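You operate a simulated robot arm through the tools that you are given. There is no shell and no other tool.

You run a simulated robot arm. Do the job below in one go: nothing can be reset, and whatever is moved stays where it is left.

## Task
Put things in order on the programmer end of the front desk. At the end: the teal pin from the programmer end of the front desk stands on top of the silver steel tin; the cream chip block is on the carton; the orange chip block is on the green bare board; the blue chip block is on the grey case; whatever was shut is shut again. Leave all else as you found it, and nothing knocked over.
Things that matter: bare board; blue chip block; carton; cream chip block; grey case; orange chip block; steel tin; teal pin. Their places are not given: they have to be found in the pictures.

The check looks at the end state, three seconds after you hand in, the way a careful person would. Anything else that was tipped, shoved, dropped, spilled or broken makes it a failure.

## Robot
A 7-joint arm with a two-finger parallel gripper, fixed in place. Base frame: the origin is on the floor under the middle of its stand, x ahead of it, y to its left, z up; the work surface is at about z = 75. Readings come in cm, rad, newtons and seconds.
With the tool pointing down near the work surface it reaches from about 20 to 68 cm from the base axis. Its first joint turns from -1.152 to 1.152 rad. Payload 2.4 kg.
The TCP is the grasp point between the finger pads, 3 cm short of the fingertips. In the tool frame z runs along the fingers and y along their closing line. Largest opening 9.4 cm; finger width 2.8, thickness 1; the body of the gripper, 5 by 9.6 cm, starts 5.5 cm behind the TCP.
Orientation is that of the tool frame in the base frame, as a unit quaternion [x, y, z, w]. With the fingers straight down and closing along the base's y, the tool's x points along the base's -x, its y along +y and its z along -z.

## Interface
- The arm moves only by the tool drive_tool. Its argument "deltas" is a list of rows, each an object (a shift or turn left out is 0, a gripper value left out holds the last) with "slide": the shift along the tool's x, y, z in cm, a list of three; "turn": the turn, a rotation vector about the tool's x, y, z in rad, a list of three. In form: [{"slide": [tx, ty, tz], "turn": [ax, ay, az]}, ...]. A call has 1 to 20 rows; each row is the pose to reach, as a shift and turn from the pose commanded when the call began, along the tool's axes at that moment. "grip" is the finger opening in cm, from 0 to 9.4, set as the call begins (left out, the last holds). Rows are played at 5 a second. More than 5 cm and 0.15 rad between two rows, or a gripper value outside its range, and nothing of the call is played. Where a pose cannot be reached the arm comes as near as it can. A force on the tool above 40 N (or 10 N above the force at the start of the call, whichever is more), or a blocked arm, ends the call early, and 0.2 s more pass. Each finger travels about 15.3 cm/s and halts on what it meets, pressing with about 26 N; the grip force reading is that of the motor and also rises with nothing between the fingers. The clock runs only during rows and for 0.2 s after the last one: add rows that repeat a pose to give the fingers time. The reply holds the time, the measured pose of the TCP, the force on the tool along the base axes, the opening and the grip force, in the units named above and with some noise, with the torque about the TCP (base axes, N m) and any sound that the robot's microphone picked up.
- Cameras (640 x 400 px; columns grow to the right, rows downward): "scene" is fixed at [1.43, 46.28, 144.15]; the picture's right is [-0.87, -0.50, 0.00], its down [-0.31, 0.53, -0.79] and it looks along [0.40, -0.68, -0.61] (base axes); focal length 354 px, centre (320, 200). "wrist" rides on the gripper at [7.6, 1.4, -10.2] in the tool frame; the picture's right is [-0.18, 0.98, 0.00], its down [-0.75, -0.14, -0.64] and it looks along [-0.63, -0.12, 0.77] (tool axes); focal length 243 px, centre (320, 200).
- capture(camera): a new picture of that camera. It takes no simulated time.
- measure_at(camera, pixels): for up to 12 pixels [column, row] of the newest picture of that camera ("zoom" is the newest enlarged one), the place [x, y, z] in the base frame of the surface seen there, good to about 0.2 cm, but the place of the scene camera against the robot may be out by one fixed shift of up to 1.2 cm in any direction. It takes no simulated time.
- inspect(camera, box): a new picture of the part [left, top, right, bottom] of that camera's present view, enlarged. It takes no simulated time.
- job_done(): hands the job in; it is judged then, once.

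Leave the gripper open and the arm clear of the work at the hand-in unless told otherwise.

The tools are called after ">>>" by a JSON object that holds its "method" and its "body". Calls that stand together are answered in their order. drive_tool: Moves the arm, as the interface text tells. Its arguments: {"type":"object","properties":{"deltas":{"type":"array","items":{"type":"object","properties":{"slide":{"type":"array","items":{"type":"number"}},"turn":{"type":"array","items":{"type":"number"}}}}},"grip":{"type":"number"}},"required":["deltas"]} The other tools are called the same way: capture (camera) takes a picture; measure_at (camera, pixels) gives the place of the surface under pixels of a picture; inspect (camera, box) takes an enlarged picture of a part of a camera's view; job_done () hands the job in.

At the start:

```text
time_s: 0.0
eef_pos: [40.32, -2.94, 105.41]
tool_rot: [0.0, 1.0, 0.0, 0.0]
ft_force: [1.1, -0.6, 0.8]
ft_torque: [-0.02, 0.02, -0.02]
grip_width: 9.37
grasp_force: 0.0
```

scene: 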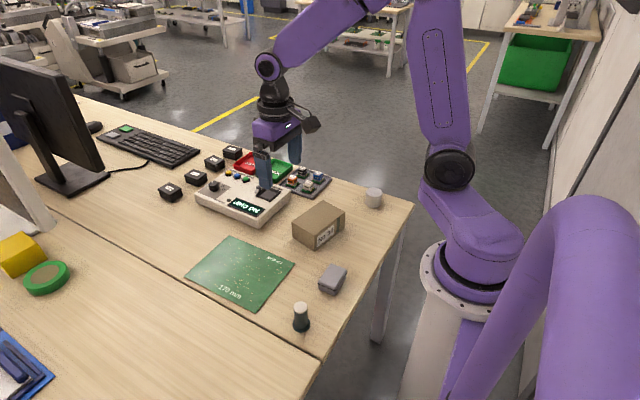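
wrist: 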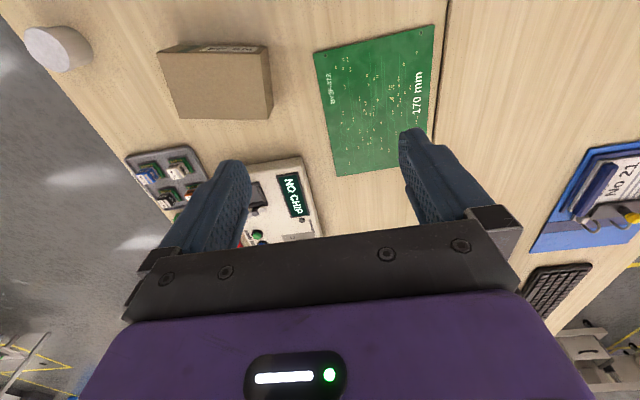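

I see a desk with a programmer, a tray of chip blocks, a carton, a green board, a grey case, a tin and a dark pin-like thing. I'll take enlarged views first to identify everything.

>>> {"method": "inspect", "body": {"camera": "scene", "box": [140, 120, 420, 340]}}

>>> {"method": "inspect", "body": {"camera": "scene", "box": [230, 140, 340, 210]}}

>>> {"method": "inspect", "body": {"camera": "wrist", "box": [100, 120, 340, 270]}}

```text
1.82 times, centred on (280, 230) of scene
```

zoom: 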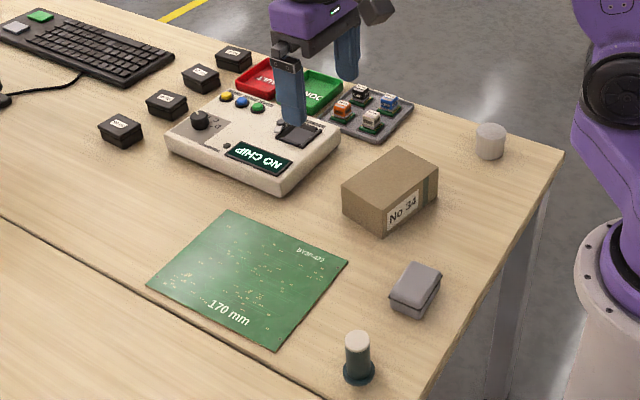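

```text
5.71 times, centred on (285, 175) of scene
```

zoom: 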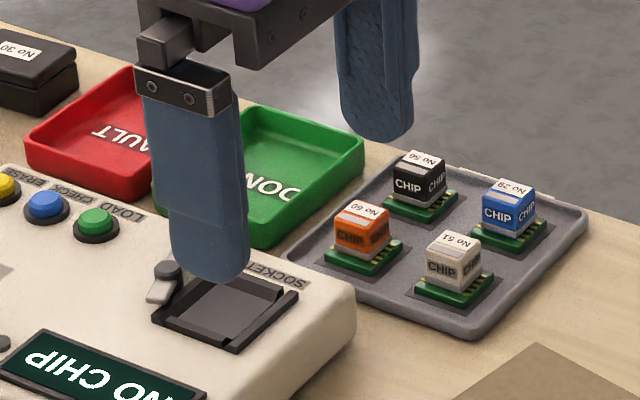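

```text
2.67 times, centred on (220, 195) of wrist
```

zoom: 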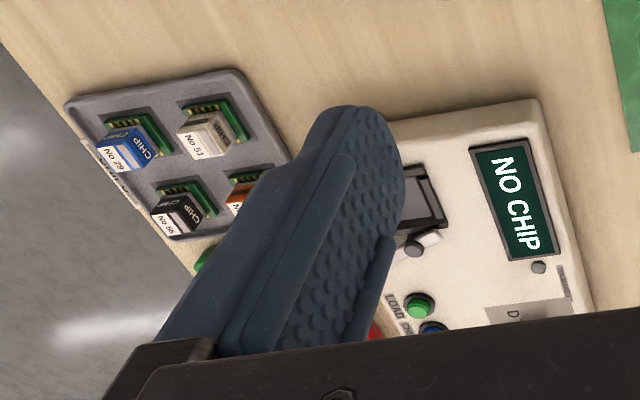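

The pin at about (301,318), the grey object at (333,279) and the cylinder at (373,197) need a closer look.

>>> {"method": "inspect", "body": {"camera": "scene", "box": [270, 250, 370, 340]}}

>>> {"method": "inspect", "body": {"camera": "scene", "box": [280, 170, 410, 260]}}

>>> {"method": "inspect", "body": {"camera": "scene", "box": [0, 200, 200, 400]}}

>>> {"method": "inspect", "body": {"camera": "scene", "box": [0, 60, 250, 220]}}

>>> {"method": "inspect", "body": {"camera": "wrist", "box": [0, 0, 320, 200]}}

>>> {"method": "inspect", "body": {"camera": "wrist", "box": [300, 0, 640, 320]}}

```text
4.44 times, centred on (320, 295) of scene
```

zoom: 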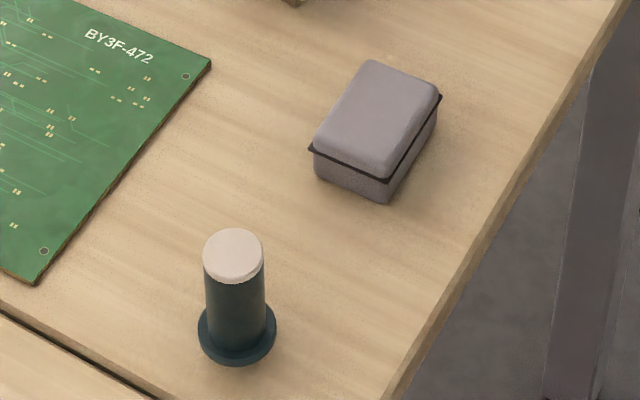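

```text
4.44 times, centred on (345, 215) of scene
```

zoom: 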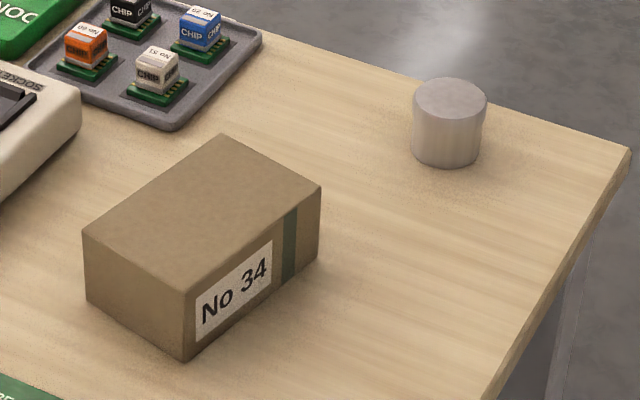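

```text
2.00 times, centred on (100, 300) of scene
```

zoom: 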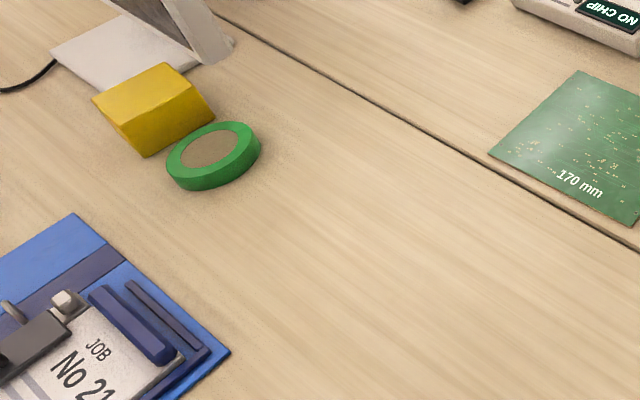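

```text
2.50 times, centred on (125, 140) of scene
```

zoom: 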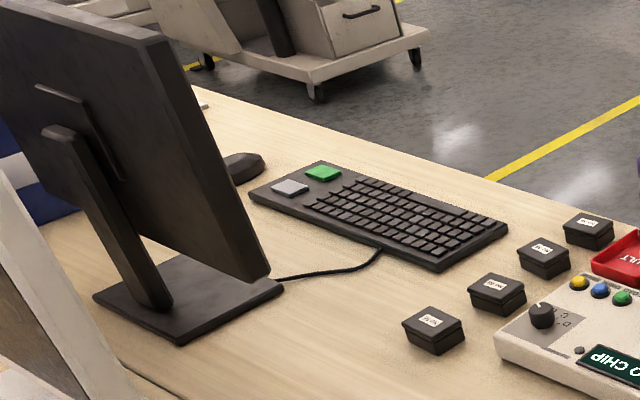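

```text
2.00 times, centred on (160, 100) of wrist
```

zoom: 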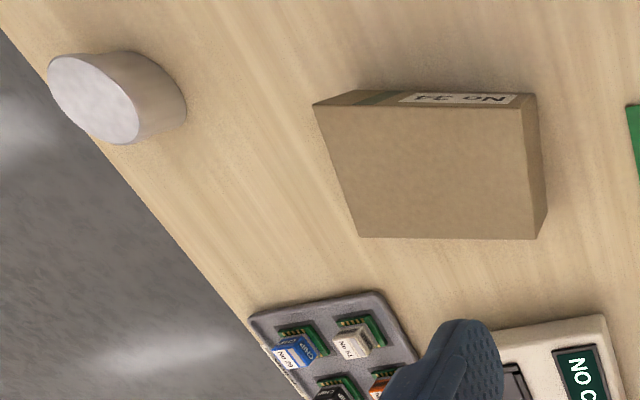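

```text
1.25 times, centred on (470, 160) of wrist
```

zoom: 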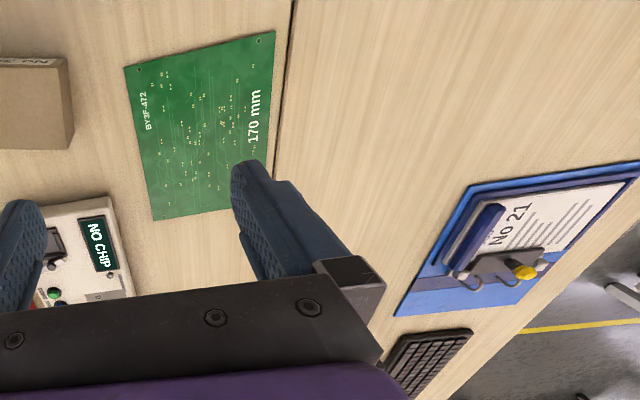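

I can identify them: the pin is teal with a pale top at (301,318), the grey case at (333,279), the tin at (373,197), the carton at (318,225), the board at (240,270), and the chips in the tray near (303,180). I'll take fresh pictures and measure the same points in both cameras to find the scene offset.

>>> {"method": "capture", "body": {"camera": "scene"}}

>>> {"method": "capture", "body": {"camera": "wrist"}}

>>> {"method": "measure_at", "body": {"camera": "scene", "pixels": [[301, 307], [301, 329], [333, 272], [373, 191], [318, 215], [229, 238], [292, 264], [250, 307], [188, 273], [324, 202], [344, 210], [318, 246]]}}

>>> {"method": "measure_at", "body": {"camera": "wrist", "pixels": [[46, 48], [215, 80], [317, 54], [431, 27], [431, 140], [338, 173], [162, 54], [266, 54], [270, 117], [182, 117], [350, 15], [400, 85]]}}

```text
taken
```

scene: 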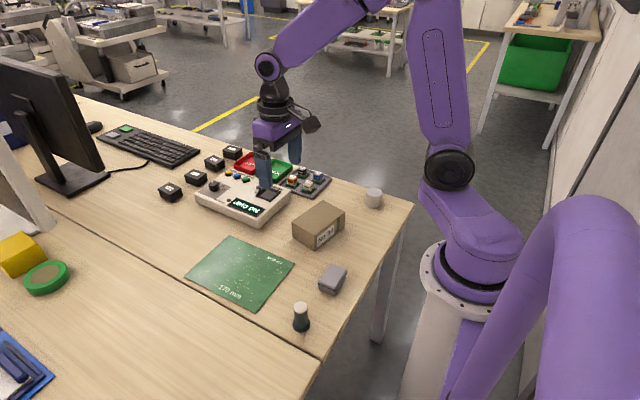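

```text
taken
```

wrist: 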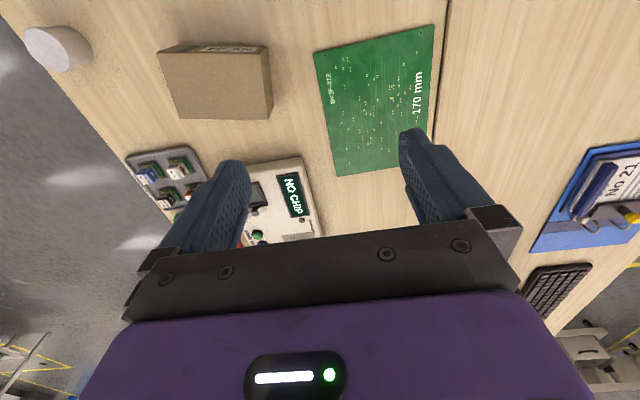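

```text
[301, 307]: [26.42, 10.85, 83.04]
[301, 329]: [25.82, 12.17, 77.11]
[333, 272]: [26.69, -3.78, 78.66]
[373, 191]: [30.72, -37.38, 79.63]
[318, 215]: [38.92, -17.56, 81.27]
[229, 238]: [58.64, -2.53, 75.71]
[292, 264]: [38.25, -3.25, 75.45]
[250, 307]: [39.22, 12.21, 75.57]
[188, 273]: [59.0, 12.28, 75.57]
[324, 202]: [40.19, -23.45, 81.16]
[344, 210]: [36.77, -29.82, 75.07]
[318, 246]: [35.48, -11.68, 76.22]
```

```text
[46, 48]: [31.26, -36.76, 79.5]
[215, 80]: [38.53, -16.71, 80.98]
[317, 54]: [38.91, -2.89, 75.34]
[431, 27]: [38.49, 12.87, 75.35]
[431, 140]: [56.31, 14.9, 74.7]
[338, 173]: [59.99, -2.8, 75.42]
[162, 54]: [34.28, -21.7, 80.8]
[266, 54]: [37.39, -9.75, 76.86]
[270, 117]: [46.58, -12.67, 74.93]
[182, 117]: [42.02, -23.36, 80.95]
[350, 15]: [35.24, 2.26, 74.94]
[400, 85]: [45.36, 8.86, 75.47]
```

Scene and wrist readings differ by about (+0.5, +0.6, −0.2). Now I measure the chips in the enlarged scene picture.

>>> {"method": "inspect", "body": {"camera": "scene", "box": [270, 155, 340, 200]}}

```text
8.89 times, centred on (305, 178) of scene
```

zoom: 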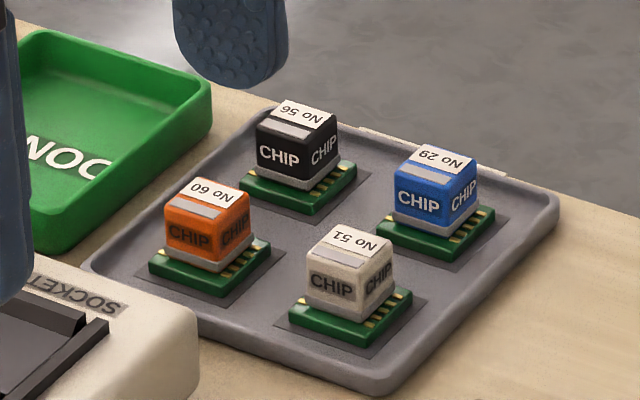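

>>> {"method": "measure_at", "body": {"camera": "zoom", "pixels": [[212, 190], [196, 245], [355, 240], [346, 290], [440, 158], [420, 203], [300, 112], [290, 160], [330, 175], [450, 250], [370, 300], [230, 285]]}}

>>> {"method": "measure_at", "body": {"camera": "scene", "pixels": [[260, 207], [230, 195], [280, 195], [255, 172], [290, 173], [340, 225], [365, 205], [381, 205], [345, 275], [322, 290]]}}

```text
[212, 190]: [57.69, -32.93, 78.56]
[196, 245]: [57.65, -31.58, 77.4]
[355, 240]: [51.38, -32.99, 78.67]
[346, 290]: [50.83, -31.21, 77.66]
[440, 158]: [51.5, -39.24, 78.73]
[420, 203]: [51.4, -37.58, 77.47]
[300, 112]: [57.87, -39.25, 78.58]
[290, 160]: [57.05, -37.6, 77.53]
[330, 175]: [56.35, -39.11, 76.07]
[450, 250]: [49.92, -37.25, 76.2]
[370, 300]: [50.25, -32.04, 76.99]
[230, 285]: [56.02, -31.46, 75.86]
```

```text
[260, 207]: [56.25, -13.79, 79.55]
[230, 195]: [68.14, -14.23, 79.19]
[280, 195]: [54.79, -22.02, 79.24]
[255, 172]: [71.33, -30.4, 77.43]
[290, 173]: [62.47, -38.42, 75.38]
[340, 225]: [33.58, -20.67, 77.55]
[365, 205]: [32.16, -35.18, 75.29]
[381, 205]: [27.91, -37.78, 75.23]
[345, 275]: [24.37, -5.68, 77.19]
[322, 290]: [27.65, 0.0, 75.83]
```

The chips sit at about: orange (57,−32), cream (51,−32), blue (51,−38), black (57,−38). I'll move the arm above the tray and look with the wrist camera for exact positions, and set the opening to 5 cm.

>>> {"method": "drive_tool", "body": {"deltas": [{"slide": [-0.5, -3.2, 1]}, {"slide": [-1, -6.4, 2]}, {"slide": [-1.5, -9.6, 3]}, {"slide": [-2, -12.8, 4]}, {"slide": [-2.5, -16, 5]}, {"slide": [-3, -19.2, 6]}, {"slide": [-3.5, -22.4, 7]}, {"slide": [-4, -25.6, 8]}, {"slide": [-4.5, -28.8, 9]}, {"slide": [-5, -31, 10]}, {"slide": [-5, -31, 10]}], "grip": 5}}

>>> {"method": "capture", "body": {"camera": "wrist"}}

```text
time_s: 2.4
eef_pos: [45.37, -33.99, 95.51]
tool_rot: [0.0, 1.0, 0.0, 0.0]
ft_force: [-0.1, -0.1, 0.2]
ft_torque: [-0.01, 0.05, 0.0]
grip_width: 4.98
grasp_force: 0.0
```

```text
taken
```

wrist: 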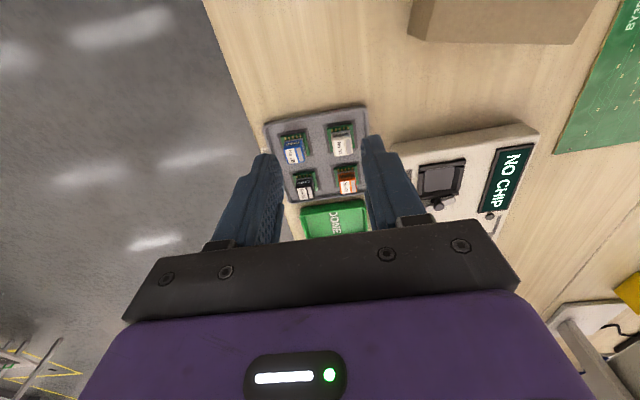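

I see all four chips between the fingers. I'll enlarge that region to measure.

>>> {"method": "inspect", "body": {"camera": "wrist", "box": [250, 95, 390, 215]}}

```text
3.33 times, centred on (320, 155) of wrist
```

zoom: 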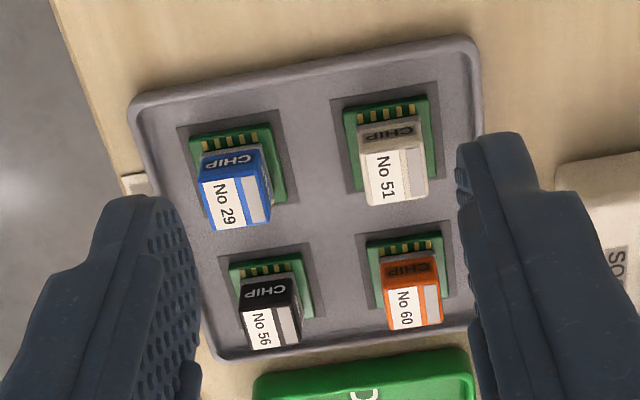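

I'll measure the chip top corners and the bases.

>>> {"method": "measure_at", "body": {"camera": "zoom", "pixels": [[364, 156], [422, 150], [426, 194], [371, 202], [393, 176], [388, 135], [346, 110], [434, 100], [350, 185], [440, 175], [236, 202], [415, 305]]}}

>>> {"method": "measure_at", "body": {"camera": "zoom", "pixels": [[205, 185], [262, 178], [268, 219], [216, 227], [386, 292], [436, 286], [440, 318], [393, 326], [305, 75], [300, 200], [220, 265], [268, 325]]}}

```text
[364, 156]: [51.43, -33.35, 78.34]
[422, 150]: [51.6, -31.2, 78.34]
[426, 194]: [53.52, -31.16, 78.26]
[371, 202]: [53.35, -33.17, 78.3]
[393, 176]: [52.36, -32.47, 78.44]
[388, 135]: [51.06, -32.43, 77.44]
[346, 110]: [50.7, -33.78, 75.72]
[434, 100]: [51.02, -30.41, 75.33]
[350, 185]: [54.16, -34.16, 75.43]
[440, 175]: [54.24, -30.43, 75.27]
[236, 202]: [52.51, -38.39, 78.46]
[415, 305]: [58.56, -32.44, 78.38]
```

```text
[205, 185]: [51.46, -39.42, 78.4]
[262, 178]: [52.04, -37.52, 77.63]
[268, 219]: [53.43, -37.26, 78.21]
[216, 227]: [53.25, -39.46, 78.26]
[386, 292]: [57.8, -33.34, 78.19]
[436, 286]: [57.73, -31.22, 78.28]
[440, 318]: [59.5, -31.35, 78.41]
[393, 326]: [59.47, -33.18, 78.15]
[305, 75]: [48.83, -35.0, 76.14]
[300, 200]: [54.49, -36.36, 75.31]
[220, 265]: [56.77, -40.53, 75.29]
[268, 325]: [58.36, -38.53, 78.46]
```

Cream chip centre is about (52.45,−32.25), top z 78.35; blue (52.4,−38.4); orange (58.6,−32.3). I'll move above the cream chip at TCP z≈84 with opening 4.2 cm and check.

>>> {"method": "drive_tool", "body": {"deltas": [{"slide": [-2.4, 0.6, 2]}, {"slide": [-4.8, 1.2, 4]}, {"slide": [-7.1, 1.7, 6]}, {"slide": [-7.1, 1.7, 8]}, {"slide": [-7.1, 1.7, 10]}, {"slide": [-7.1, 1.7, 11]}, {"slide": [-7.1, 1.7, 11]}], "grip": 4.2}}

>>> {"method": "capture", "body": {"camera": "wrist"}}

>>> {"method": "inspect", "body": {"camera": "scene", "box": [240, 140, 360, 215]}}

```text
time_s: 4.0
eef_pos: [52.59, -32.21, 84.39]
tool_rot: [0.0, 1.0, 0.0, 0.0]
ft_force: [0.4, -0.3, -0.6]
ft_torque: [-0.04, -0.02, -0.01]
grip_width: 4.21
grasp_force: 0.1
```

```text
taken
```

wrist: 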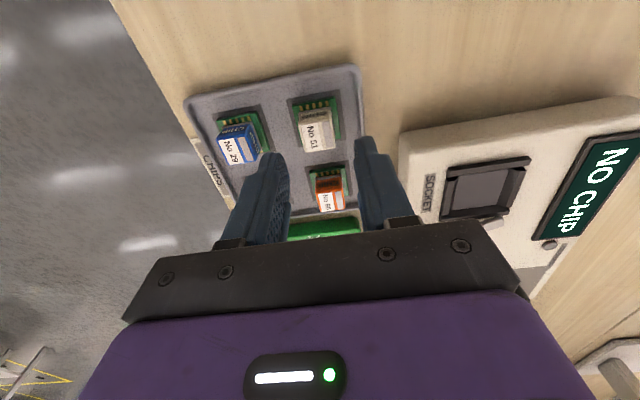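

```text
5.33 times, centred on (300, 178) of scene
```

zoom: 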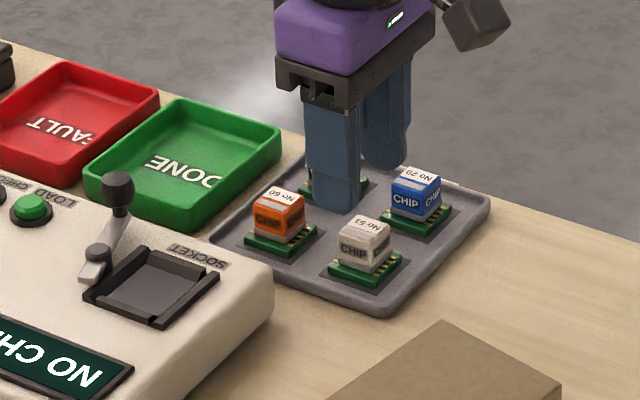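

The cream chip appears right below the fingers at about (316,135). I'll measure its top corners again from here to fine-tune.

>>> {"method": "inspect", "body": {"camera": "wrist", "box": [270, 80, 370, 170]}}

```text
4.44 times, centred on (320, 125) of wrist
```

zoom: 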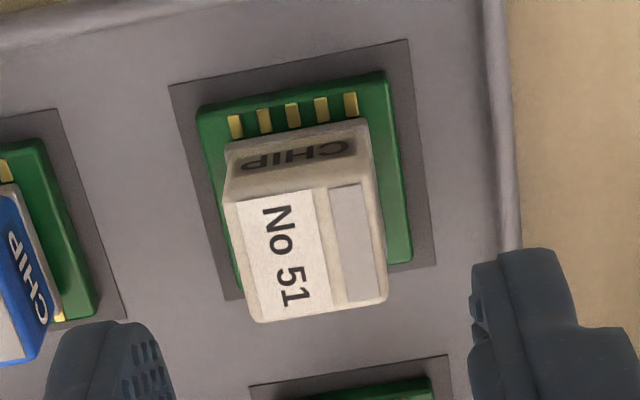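

>>> {"method": "measure_at", "body": {"camera": "zoom", "pixels": [[232, 206], [364, 186], [380, 294], [264, 314], [300, 250], [215, 115], [380, 85], [405, 250], [235, 150], [500, 200], [420, 180], [300, 130]]}}

```text
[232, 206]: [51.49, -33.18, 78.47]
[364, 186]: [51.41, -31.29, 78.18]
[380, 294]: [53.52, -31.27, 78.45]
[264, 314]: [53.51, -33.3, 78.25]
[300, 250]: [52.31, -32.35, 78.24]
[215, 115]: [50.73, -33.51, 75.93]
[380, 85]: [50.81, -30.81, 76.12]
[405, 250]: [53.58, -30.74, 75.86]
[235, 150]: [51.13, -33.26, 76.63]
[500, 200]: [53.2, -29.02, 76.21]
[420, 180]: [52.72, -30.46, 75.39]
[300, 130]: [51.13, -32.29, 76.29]
```

The chip is centred at (52.48,−32.26), already under the TCP. I lower 4.9 cm so the tips stop just above the chip's green base, then close.

>>> {"method": "drive_tool", "body": {"deltas": [{"slide": [-0.05, 0, 1.5]}, {"slide": [-0.05, 0, 3]}, {"slide": [-0.05, 0, 4]}, {"slide": [-0.05, 0, 4.6]}, {"slide": [-0.05, 0, 4.9]}, {"slide": [-0.05, 0, 4.9]}]}}

>>> {"method": "drive_tool", "body": {"deltas": [{"slide": [0, 0, 0]}, {"slide": [0, 0, 0]}, {"slide": [0, 0, 0]}, {"slide": [0, 0, 0]}], "grip": 1.6}}

>>> {"method": "capture", "body": {"camera": "wrist"}}

```text
time_s: 5.4
eef_pos: [52.34, -32.24, 79.64]
tool_rot: [0.0, 1.0, 0.001, 0.0]
ft_force: [0.6, -0.6, 0.0]
ft_torque: [-0.01, 0.0, 0.01]
grip_width: 4.19
grasp_force: 0.0
```

```text
time_s: 6.4
eef_pos: [52.39, -32.15, 79.69]
tool_rot: [0.001, 1.0, 0.0, 0.0]
ft_force: [-0.1, 0.3, 0.2]
ft_torque: [-0.01, -0.01, 0.0]
grip_width: 2.3
grasp_force: 26.1
```

```text
taken
```

wrist: 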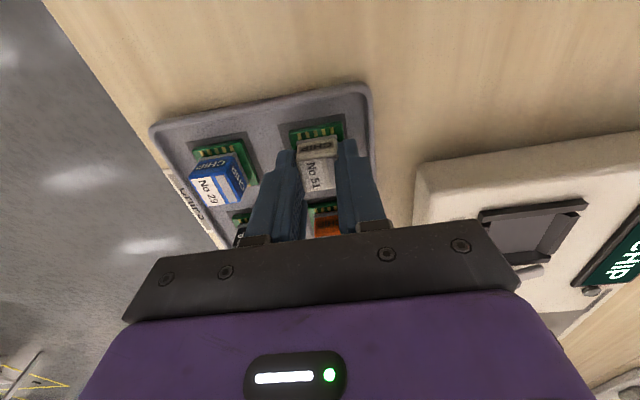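

Gripped: width 2.3, force 26 N. I lift straight up 12 cm, slowly at first.

>>> {"method": "drive_tool", "body": {"deltas": [{"slide": [0, 0, -0.5]}, {"slide": [0, 0, -1.5]}, {"slide": [0, 0, -3]}, {"slide": [0, 0, -5]}, {"slide": [0, 0, -7]}, {"slide": [0, 0, -9]}, {"slide": [0, 0, -11]}, {"slide": [0, 0, -12]}, {"slide": [0, 0, -12]}]}}

>>> {"method": "capture", "body": {"camera": "wrist"}}

>>> {"method": "capture", "body": {"camera": "scene"}}

>>> {"method": "inspect", "body": {"camera": "scene", "box": [240, 120, 400, 260]}}

```text
time_s: 8.4
eef_pos: [52.43, -32.24, 91.72]
tool_rot: [0.0, 1.0, 0.0, 0.0]
ft_force: [-0.2, -0.3, -0.2]
ft_torque: [-0.02, 0.02, 0.02]
grip_width: 1.58
grasp_force: 0.1
```

```text
taken
```

wrist: 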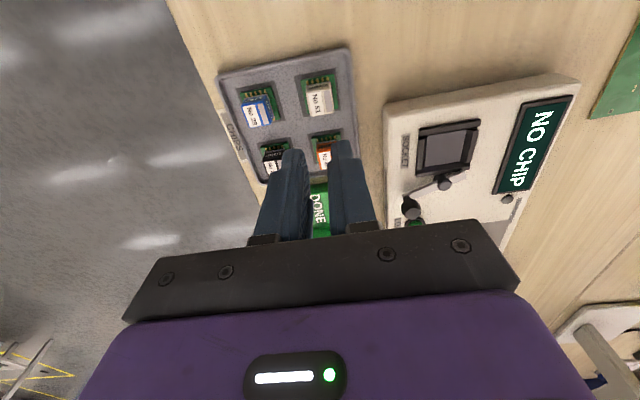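

```text
taken
```

scene: 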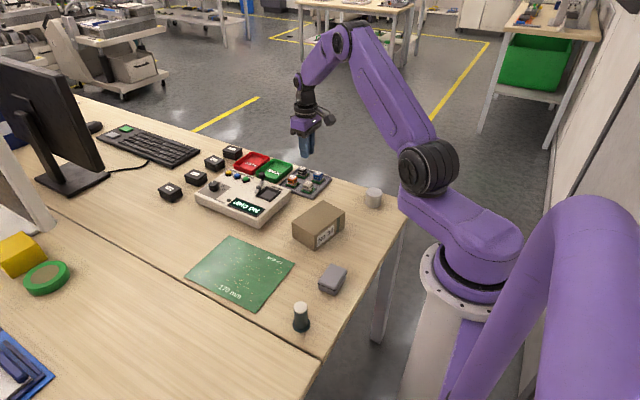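

```text
2.86 times, centred on (320, 190) of scene
```

zoom: 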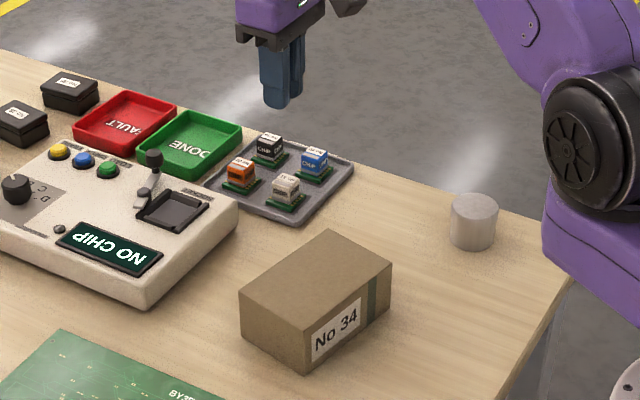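

The fingers came up empty (width 1.58): the cream chip is still in the tray, it slipped out. Let me check that it hasn't shifted before trying again with a deeper hold.

>>> {"method": "inspect", "body": {"camera": "wrist", "box": [210, 40, 370, 190]}}

>>> {"method": "inspect", "body": {"camera": "scene", "box": [280, 160, 340, 200]}}

```text
2.67 times, centred on (290, 115) of wrist
```

zoom: 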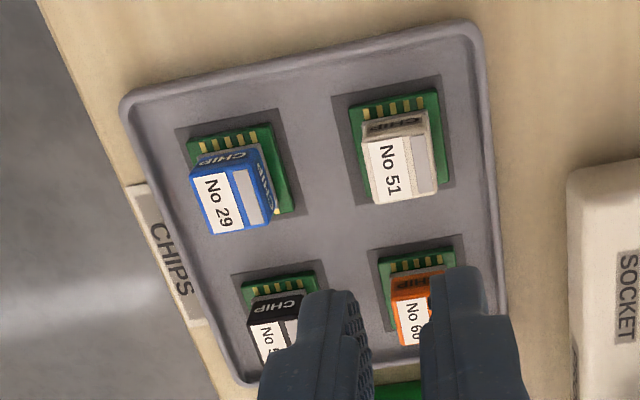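

```text
10.00 times, centred on (310, 180) of scene
```

zoom: 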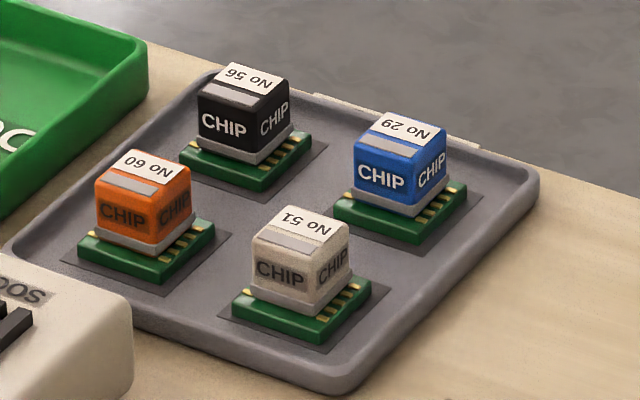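

The cream chip still sits in its recess. I'll re-measure it from here.

>>> {"method": "inspect", "body": {"camera": "wrist", "box": [290, 60, 360, 130]}}

```text
5.71 times, centred on (325, 95) of wrist
```

zoom: 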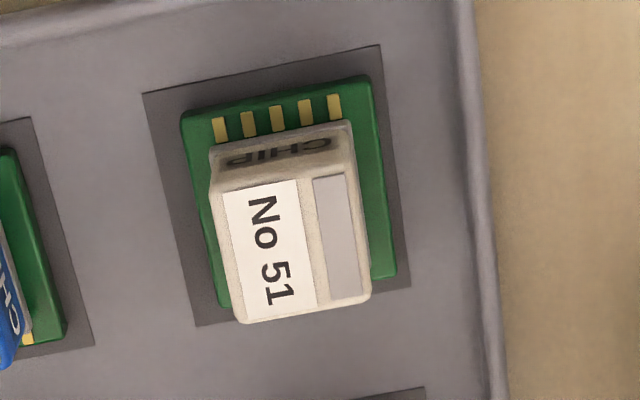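

>>> {"method": "measure_at", "body": {"camera": "zoom", "pixels": [[216, 192], [350, 174], [364, 292], [244, 316], [195, 115], [365, 85], [390, 270], [222, 300], [150, 98], [376, 50], [406, 280], [200, 318]]}}

```text
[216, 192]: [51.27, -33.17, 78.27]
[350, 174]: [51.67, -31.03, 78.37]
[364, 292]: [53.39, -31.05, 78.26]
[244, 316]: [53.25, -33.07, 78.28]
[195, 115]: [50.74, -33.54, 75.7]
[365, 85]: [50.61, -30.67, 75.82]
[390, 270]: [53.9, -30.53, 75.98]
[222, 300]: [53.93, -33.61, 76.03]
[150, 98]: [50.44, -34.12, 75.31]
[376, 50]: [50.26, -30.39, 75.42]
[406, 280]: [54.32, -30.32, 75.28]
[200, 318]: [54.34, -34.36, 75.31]
```

I go back down, this time with the tips just above the green base (TCP ≈ 79.2), opening 4.2 cm on the way.

>>> {"method": "drive_tool", "body": {"deltas": [{"slide": [0, 0.05, 2]}, {"slide": [0, 0.1, 4]}, {"slide": [0, 0.1, 6.5]}, {"slide": [0, 0.1, 9]}, {"slide": [0, 0.1, 11]}, {"slide": [0, 0.1, 12]}, {"slide": [0, 0.1, 12.35]}, {"slide": [0, 0.1, 12.35]}], "grip": 4.2}}

>>> {"method": "drive_tool", "body": {"deltas": [{"slide": [0, 0, 0]}, {"slide": [0, 0, 0]}, {"slide": [0, 0, 0]}, {"slide": [0, 0, 0]}, {"slide": [0, 0, 0]}], "grip": 0}}

>>> {"method": "drive_tool", "body": {"deltas": [{"slide": [0, 0, -0.1]}, {"slide": [0, 0, -0.2]}, {"slide": [0, 0, -0.3]}, {"slide": [0, 0, -0.4]}]}}

>>> {"method": "capture", "body": {"camera": "wrist"}}

```text
time_s: 10.2
eef_pos: [52.49, -31.98, 79.27]
tool_rot: [0.0, 1.0, 0.0, 0.001]
ft_force: [-0.1, -0.4, -0.4]
ft_torque: [0.0, -0.01, 0.0]
grip_width: 4.2
grasp_force: 0.1
```

```text
time_s: 11.4
eef_pos: [52.43, -32.05, 79.23]
tool_rot: [0.0, 1.0, 0.001, -0.001]
ft_force: [0.0, -0.2, -0.6]
ft_torque: [-0.01, -0.04, 0.0]
grip_width: 2.29
grasp_force: 26.3
```

```text
time_s: 12.4
eef_pos: [52.36, -32.08, 79.59]
tool_rot: [0.0, 1.0, 0.0, 0.0]
ft_force: [-0.1, 0.7, -1.3]
ft_torque: [-0.01, 0.02, 0.01]
grip_width: 2.32
grasp_force: 26.2
```

```text
taken
```

wrist: 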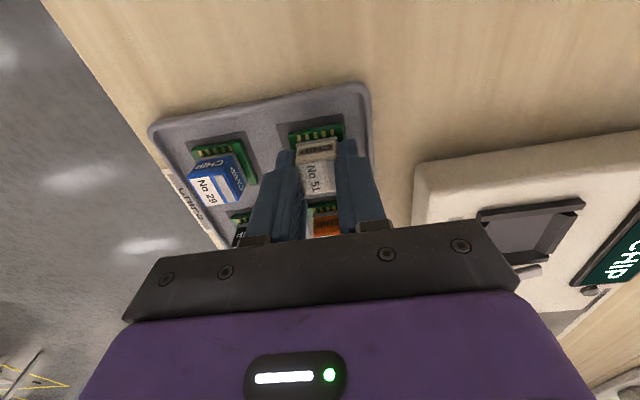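

Still held at 2.32 with −1.3 N down: weight on the tool. I inspect to see whether the chip has risen with the fingers.

>>> {"method": "inspect", "body": {"camera": "wrist", "box": [270, 110, 370, 210]}}

>>> {"method": "inspect", "body": {"camera": "scene", "box": [280, 160, 340, 200]}}

```text
4.00 times, centred on (320, 160) of wrist
```

zoom: 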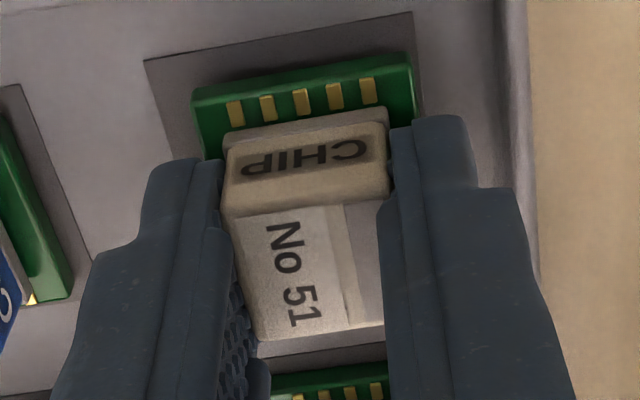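

```text
10.00 times, centred on (310, 180) of scene
```

zoom: 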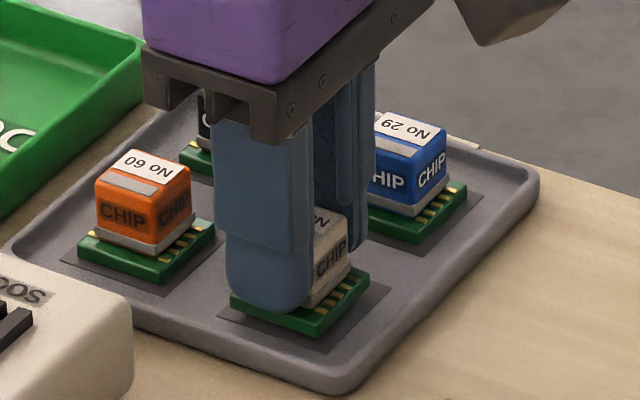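

I measure the chip's base height to see if it's off the tray floor (base top was 75.95).

>>> {"method": "inspect", "body": {"camera": "wrist", "box": [270, 110, 370, 210]}}

>>> {"method": "measure_at", "body": {"camera": "zoom", "pixels": [[250, 90], [320, 78], [395, 70], [285, 106], [350, 100], [270, 250], [290, 300], [360, 240], [310, 160], [250, 60], [380, 40]]}}

```text
4.00 times, centred on (320, 160) of wrist
```

zoom: 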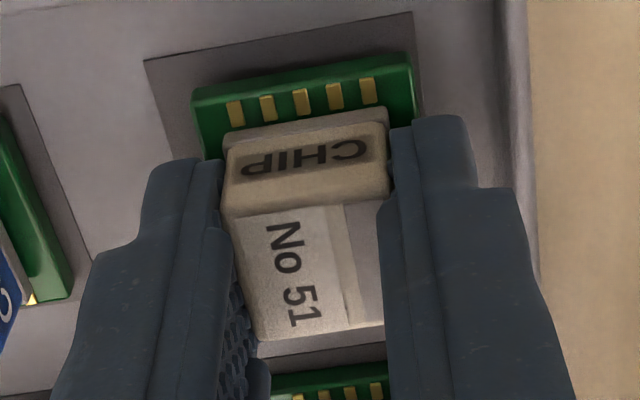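

```text
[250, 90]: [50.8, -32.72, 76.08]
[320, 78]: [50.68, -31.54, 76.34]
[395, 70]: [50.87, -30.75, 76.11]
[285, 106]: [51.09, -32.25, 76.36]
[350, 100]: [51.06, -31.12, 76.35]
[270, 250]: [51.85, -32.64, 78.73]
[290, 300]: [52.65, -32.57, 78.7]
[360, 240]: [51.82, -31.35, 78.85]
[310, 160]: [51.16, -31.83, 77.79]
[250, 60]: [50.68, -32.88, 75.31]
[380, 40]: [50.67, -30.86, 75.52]
```

The chip has risen 0.4 cm with the fingers (top now 78.75). I continue lifting slowly in 0.5 cm rows.

>>> {"method": "drive_tool", "body": {"deltas": [{"slide": [0, 0, -0.2]}, {"slide": [0, 0, -0.5]}, {"slide": [0, 0, -0.8]}, {"slide": [0, 0, -1.1]}, {"slide": [0, 0, -1.4]}, {"slide": [0, 0, -1.7]}, {"slide": [0, 0, -2]}, {"slide": [0, 0, -2]}]}}

>>> {"method": "capture", "body": {"camera": "wrist"}}

>>> {"method": "inspect", "body": {"camera": "scene", "box": [280, 160, 340, 200]}}

```text
time_s: 14.2
eef_pos: [52.3, -32.11, 81.57]
tool_rot: [-0.001, 1.0, 0.0, 0.0]
ft_force: [-0.1, -0.8, -0.8]
ft_torque: [0.01, -0.02, 0.02]
grip_width: 2.26
grasp_force: 25.6
```

```text
taken
```

wrist: 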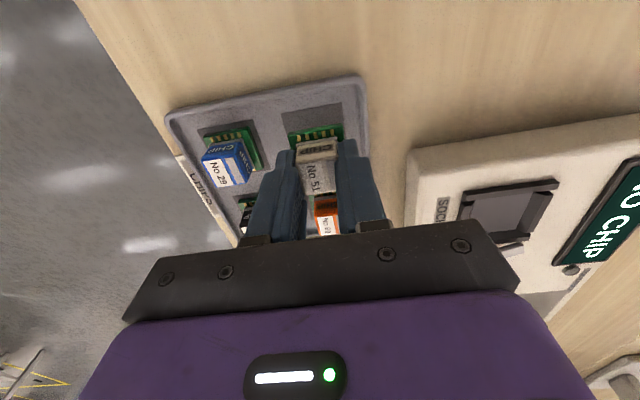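

```text
10.00 times, centred on (310, 180) of scene
```

zoom: 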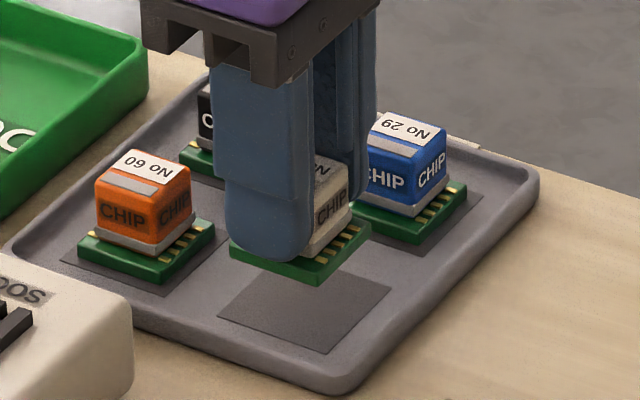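

The cream chip is clear of the tray. I continue lifting gently to TCP z≈90.

>>> {"method": "drive_tool", "body": {"deltas": [{"slide": [0, 0, -0.3]}, {"slide": [0, 0, -0.8]}, {"slide": [0, 0, -1.5]}, {"slide": [0, 0, -2.3]}, {"slide": [0, 0, -3.1]}, {"slide": [0, 0, -3.9]}, {"slide": [0, 0, -4.7]}, {"slide": [0, 0, -5.5]}, {"slide": [0, 0, -6.3]}, {"slide": [0, 0, -7.1]}, {"slide": [0, 0, -7.9]}, {"slide": [0, 0, -8.3]}, {"slide": [0, 0, -8.5]}, {"slide": [0, 0, -8.5]}]}}

>>> {"method": "inspect", "body": {"camera": "scene", "box": [260, 130, 400, 260]}}

```text
time_s: 17.2
eef_pos: [52.41, -32.15, 90.09]
tool_rot: [0.0, 1.0, 0.0, 0.0]
ft_force: [-0.1, -0.3, -0.5]
ft_torque: [-0.02, -0.02, -0.01]
grip_width: 2.26
grasp_force: 26.0
```

```text
3.08 times, centred on (330, 195) of scene
```

zoom: 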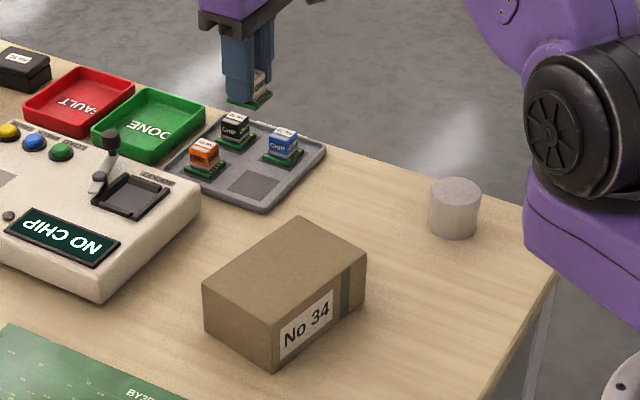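

Held well. I move across to above the carton, about (37,−17), keeping z≈90, in 1.4 cm rows.

>>> {"method": "drive_tool", "body": {"deltas": [{"slide": [0.4, 0.4, 0]}, {"slide": [1.2, 1.2, 0]}, {"slide": [2.2, 2.2, 0]}, {"slide": [3.2, 3.2, 0]}, {"slide": [4.2, 4.2, 0]}, {"slide": [5.2, 5.2, 0]}, {"slide": [6.2, 6.2, 0]}, {"slide": [7.2, 7.2, 0]}, {"slide": [8.2, 8.2, 0]}, {"slide": [9.2, 9.2, 0]}, {"slide": [10.2, 10.2, 0]}, {"slide": [11.2, 11.2, 0]}, {"slide": [12.2, 12.2, 0]}, {"slide": [13.2, 13.2, 0]}, {"slide": [14.2, 14.2, 0]}, {"slide": [15, 14.9, 0]}, {"slide": [15.4, 15.2, 0]}, {"slide": [15.4, 15.2, 0]}]}}

>>> {"method": "capture", "body": {"camera": "wrist"}}

>>> {"method": "inspect", "body": {"camera": "scene", "box": [260, 130, 400, 260]}}

```text
time_s: 21.0
eef_pos: [37.02, -16.81, 90.03]
tool_rot: [-0.001, 1.0, 0.0, 0.0]
ft_force: [0.6, -0.1, -0.1]
ft_torque: [0.03, -0.02, 0.02]
grip_width: 2.31
grasp_force: 26.0
```

```text
taken
```

wrist: 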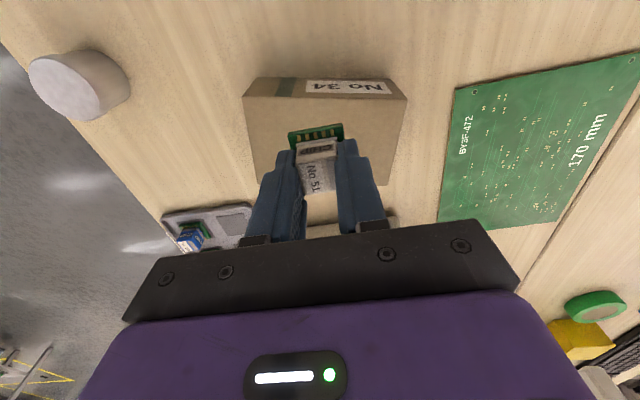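

```text
3.08 times, centred on (330, 195) of scene
```

zoom: 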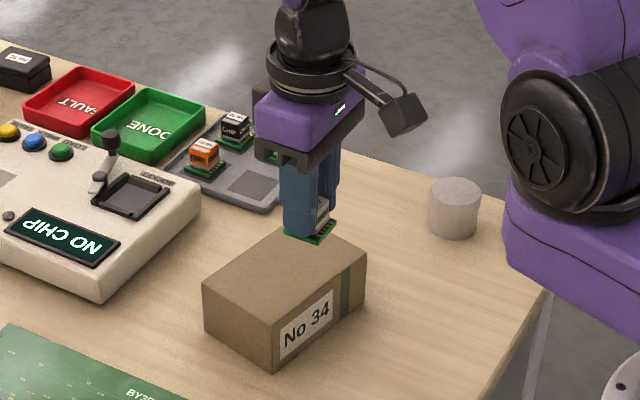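

I measure the carton's top in this wrist picture: front edge (242,96)–(405,98), and other edges.

>>> {"method": "measure_at", "body": {"camera": "wrist", "pixels": [[246, 99], [402, 100], [325, 99], [256, 170], [388, 180], [262, 140], [395, 140], [75, 78], [60, 75], [100, 85], [400, 120], [322, 90]]}}

>>> {"method": "measure_at", "body": {"camera": "zoom", "pixels": [[206, 288], [275, 324], [362, 255], [300, 250], [345, 235], [240, 250], [280, 280], [452, 192], [434, 188], [470, 188]]}}

```text
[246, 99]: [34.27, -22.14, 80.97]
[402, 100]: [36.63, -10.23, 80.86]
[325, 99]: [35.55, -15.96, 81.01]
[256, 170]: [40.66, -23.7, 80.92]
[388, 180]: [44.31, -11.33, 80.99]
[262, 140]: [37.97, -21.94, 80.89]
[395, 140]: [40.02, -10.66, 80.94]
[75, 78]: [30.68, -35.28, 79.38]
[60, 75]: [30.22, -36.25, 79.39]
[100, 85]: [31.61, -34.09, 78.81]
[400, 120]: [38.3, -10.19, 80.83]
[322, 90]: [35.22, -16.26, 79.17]
```

```text
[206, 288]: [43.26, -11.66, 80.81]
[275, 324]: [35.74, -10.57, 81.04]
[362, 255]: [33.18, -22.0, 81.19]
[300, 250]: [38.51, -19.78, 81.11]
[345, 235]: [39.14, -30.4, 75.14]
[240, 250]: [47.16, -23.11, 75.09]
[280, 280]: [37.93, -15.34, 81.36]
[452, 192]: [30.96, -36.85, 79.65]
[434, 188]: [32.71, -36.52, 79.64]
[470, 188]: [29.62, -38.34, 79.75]
```

The carton top is at z≈80.95 with its centre near (39.3,−16.8). I shift 2.3 cm forward and lower to about 0.4 cm above contact.

>>> {"method": "drive_tool", "body": {"deltas": [{"slide": [-0.8, 0, 0]}, {"slide": [-1.6, 0, 0]}, {"slide": [-2.3, 0, 0]}, {"slide": [-2.3, 0, 1]}, {"slide": [-2.3, 0, 2]}, {"slide": [-2.3, 0, 3]}, {"slide": [-2.3, 0, 4]}, {"slide": [-2.3, 0, 4.5]}, {"slide": [-2.3, 0, 4.8]}, {"slide": [-2.3, 0, 4.8]}]}}

>>> {"method": "drive_tool", "body": {"deltas": [{"slide": [0, 0, 0.1]}, {"slide": [0, 0, 0.2]}, {"slide": [0, 0, 0.3]}, {"slide": [0, 0, 0.3]}]}}

>>> {"method": "capture", "body": {"camera": "wrist"}}

>>> {"method": "inspect", "body": {"camera": "scene", "box": [280, 180, 360, 240]}}

```text
time_s: 23.2
eef_pos: [39.3, -16.98, 85.31]
tool_rot: [0.0, 1.0, 0.0, 0.0]
ft_force: [0.0, 0.4, -0.2]
ft_torque: [-0.04, 0.02, 0.01]
grip_width: 2.29
grasp_force: 25.7
```

```text
time_s: 24.2
eef_pos: [39.37, -16.96, 85.05]
tool_rot: [0.0, 1.0, 0.0, 0.0]
ft_force: [0.3, -0.2, -0.3]
ft_torque: [0.04, -0.01, 0.01]
grip_width: 2.25
grasp_force: 25.9
```

```text
taken
```

wrist: 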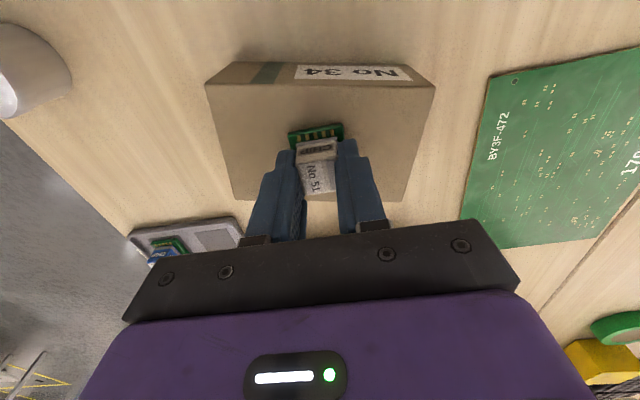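

```text
6.67 times, centred on (320, 210) of scene
```

zoom: 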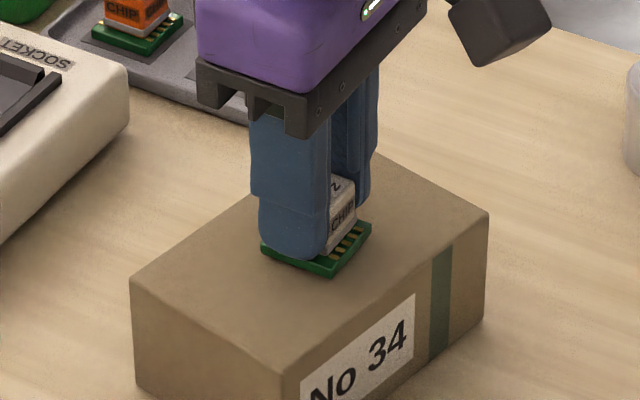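

The chip is just above the carton with about 0.2 cm to go. I lower in small steps watching the vertical force.

>>> {"method": "drive_tool", "body": {"deltas": [{"slide": [0, 0, 0.07]}, {"slide": [0, 0, 0.14]}, {"slide": [0, 0, 0.14]}]}}

>>> {"method": "drive_tool", "body": {"deltas": [{"slide": [0, 0, 0.06]}, {"slide": [0, 0, 0.1]}, {"slide": [0, 0, 0.1]}]}}

```text
time_s: 25.0
eef_pos: [39.22, -17.02, 84.88]
tool_rot: [-0.001, 1.0, 0.0, 0.0]
ft_force: [-0.4, -0.7, -0.9]
ft_torque: [0.0, 0.0, -0.04]
grip_width: 2.31
grasp_force: 26.1
```

```text
time_s: 25.8
eef_pos: [39.31, -16.93, 84.87]
tool_rot: [0.0, 1.0, -0.001, 0.0]
ft_force: [-2.8, 0.5, 17.5]
ft_torque: [0.0, 0.15, -0.03]
grip_width: 2.29
grasp_force: 26.0
```

Contact: +17.5 N. I back off 0.08 cm to unload and then open to 4.2.

>>> {"method": "drive_tool", "body": {"deltas": [{"slide": [0, 0, -0.08]}, {"slide": [0, 0, -0.08]}]}}

>>> {"method": "drive_tool", "body": {"deltas": [{"slide": [0, 0, 0]}, {"slide": [0, 0, 0]}, {"slide": [0, 0, 0]}], "grip": 4}}

>>> {"method": "drive_tool", "body": {"deltas": [{"slide": [0, 0, -0.5]}, {"slide": [0, 0, -1.5]}, {"slide": [0, 0, -3]}, {"slide": [0, 0, -5]}, {"slide": [0, 0, -7]}, {"slide": [0, 0, -8]}]}}

>>> {"method": "capture", "body": {"camera": "wrist"}}

>>> {"method": "inspect", "body": {"camera": "scene", "box": [270, 150, 390, 250]}}

```text
time_s: 26.4
eef_pos: [39.38, -16.98, 84.76]
tool_rot: [0.0, 1.0, 0.0, 0.0]
ft_force: [-0.1, -1.2, 2.7]
ft_torque: [-0.04, -0.02, 0.05]
grip_width: 2.26
grasp_force: 26.1
```

```text
time_s: 27.2
eef_pos: [39.32, -16.98, 84.9]
tool_rot: [0.0, 1.0, -0.001, -0.001]
ft_force: [0.3, 0.0, 0.3]
ft_torque: [0.04, -0.02, 0.03]
grip_width: 3.97
grasp_force: 0.0
```

```text
time_s: 28.6
eef_pos: [39.23, -16.86, 92.95]
tool_rot: [0.0, 1.0, -0.001, 0.0]
ft_force: [0.5, -0.4, 0.1]
ft_torque: [-0.02, -0.03, -0.02]
grip_width: 3.99
grasp_force: 0.0
```

```text
taken
```

wrist: 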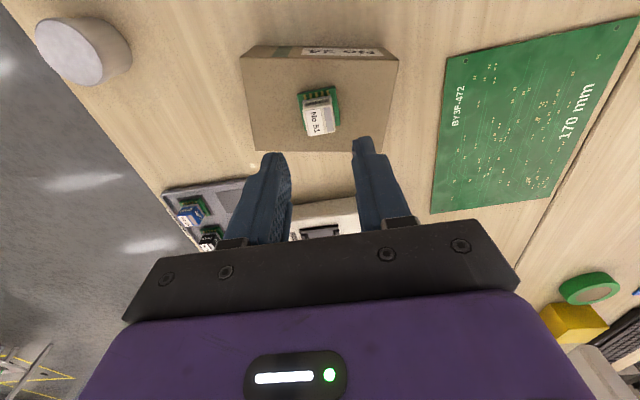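

```text
4.00 times, centred on (330, 200) of scene
```

zoom: 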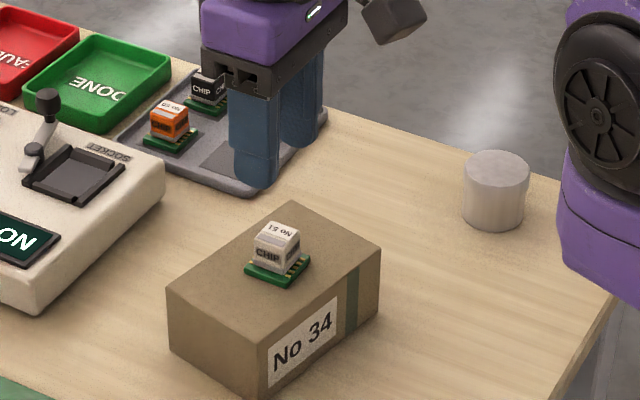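

The cream chip stands upright on the carton. While here, I measure tin and board points in this wrist view.

>>> {"method": "measure_at", "body": {"camera": "wrist", "pixels": [[40, 35], [100, 75], [85, 22], [68, 84], [70, 52], [448, 58], [632, 22], [433, 210], [550, 195], [500, 120], [520, 140]]}}

>>> {"method": "inspect", "body": {"camera": "wrist", "box": [20, 0, 150, 100]}}

```text
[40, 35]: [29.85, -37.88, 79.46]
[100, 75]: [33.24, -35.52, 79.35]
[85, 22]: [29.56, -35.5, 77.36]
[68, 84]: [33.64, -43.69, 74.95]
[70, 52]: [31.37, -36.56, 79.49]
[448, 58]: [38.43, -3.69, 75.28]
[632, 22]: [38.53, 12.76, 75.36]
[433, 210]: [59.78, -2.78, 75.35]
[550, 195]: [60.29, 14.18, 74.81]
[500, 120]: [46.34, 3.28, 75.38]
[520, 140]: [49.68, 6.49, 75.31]
```

```text
4.00 times, centred on (85, 50) of wrist
```

zoom: 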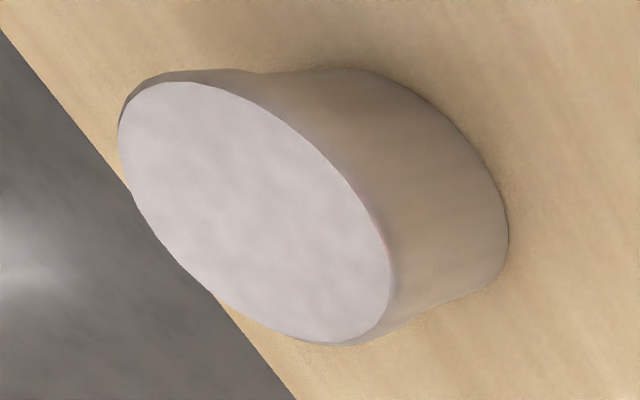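

Tin top centre ≈ (31.4,−36.6, 79.45); board spans x 38.5–59.8, y −3–13.5 at z 75.35. Next I go above the orange chip (58.6,−32.3) at z≈88.

>>> {"method": "drive_tool", "body": {"deltas": [{"slide": [-2.5, -2, 0]}, {"slide": [-5, -4, 0]}, {"slide": [-7.5, -6, 0]}, {"slide": [-10, -8, 0]}, {"slide": [-12.5, -10, 0]}, {"slide": [-15, -12, 0]}, {"slide": [-17.5, -14, 0]}, {"slide": [-19.2, -15.3, 1]}, {"slide": [-19.2, -15.3, 3]}, {"slide": [-19.2, -15.3, 5]}, {"slide": [-19.2, -15.3, 5]}], "grip": 4.2}}

>>> {"method": "capture", "body": {"camera": "wrist"}}

>>> {"method": "inspect", "body": {"camera": "wrist", "box": [270, 60, 370, 150]}}

```text
time_s: 31.0
eef_pos: [58.71, -32.14, 87.8]
tool_rot: [0.0, 1.0, 0.0, 0.0]
ft_force: [0.2, -0.6, 0.2]
ft_torque: [0.0, 0.03, 0.01]
grip_width: 4.2
grasp_force: 0.0
```

```text
taken
```

wrist: 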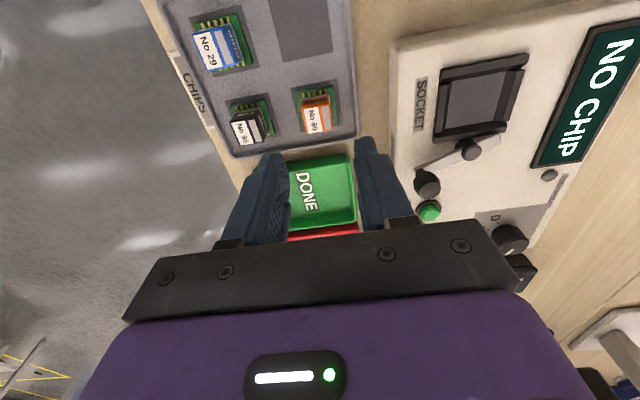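

```text
4.44 times, centred on (320, 105) of wrist
```

zoom: 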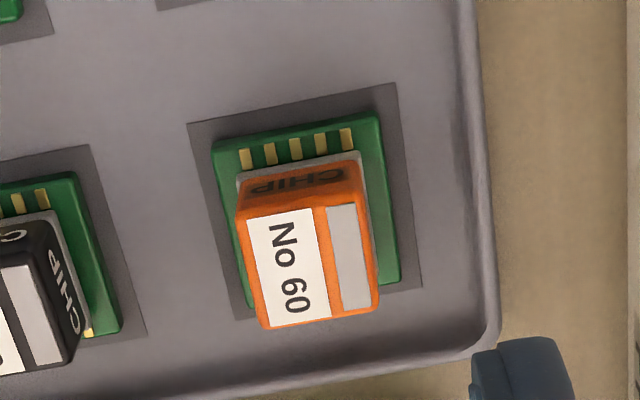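

I measure the orange chip's top corners, the tray rim and the green DONE tray edge.

>>> {"method": "measure_at", "body": {"camera": "zoom", "pixels": [[244, 216], [358, 194], [374, 300], [268, 322], [310, 260], [222, 145], [376, 118], [394, 275], [470, 200], [440, 350], [300, 142]]}}

>>> {"method": "measure_at", "body": {"camera": "wrist", "pixels": [[320, 157], [350, 158], [290, 162], [340, 140], [355, 175], [400, 60], [427, 180], [420, 130]]}}

```text
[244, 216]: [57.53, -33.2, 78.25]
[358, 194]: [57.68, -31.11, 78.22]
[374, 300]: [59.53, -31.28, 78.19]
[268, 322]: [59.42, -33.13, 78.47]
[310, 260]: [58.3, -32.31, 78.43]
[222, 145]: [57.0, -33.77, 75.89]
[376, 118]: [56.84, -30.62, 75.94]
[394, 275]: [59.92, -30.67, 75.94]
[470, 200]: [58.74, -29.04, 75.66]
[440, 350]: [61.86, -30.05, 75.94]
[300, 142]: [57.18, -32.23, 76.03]
```

```text
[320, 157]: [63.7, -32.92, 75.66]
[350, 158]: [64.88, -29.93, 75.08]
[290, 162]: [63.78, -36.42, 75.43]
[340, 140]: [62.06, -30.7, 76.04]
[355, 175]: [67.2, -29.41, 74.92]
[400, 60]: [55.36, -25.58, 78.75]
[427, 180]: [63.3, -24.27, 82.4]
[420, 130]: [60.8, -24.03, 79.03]
```

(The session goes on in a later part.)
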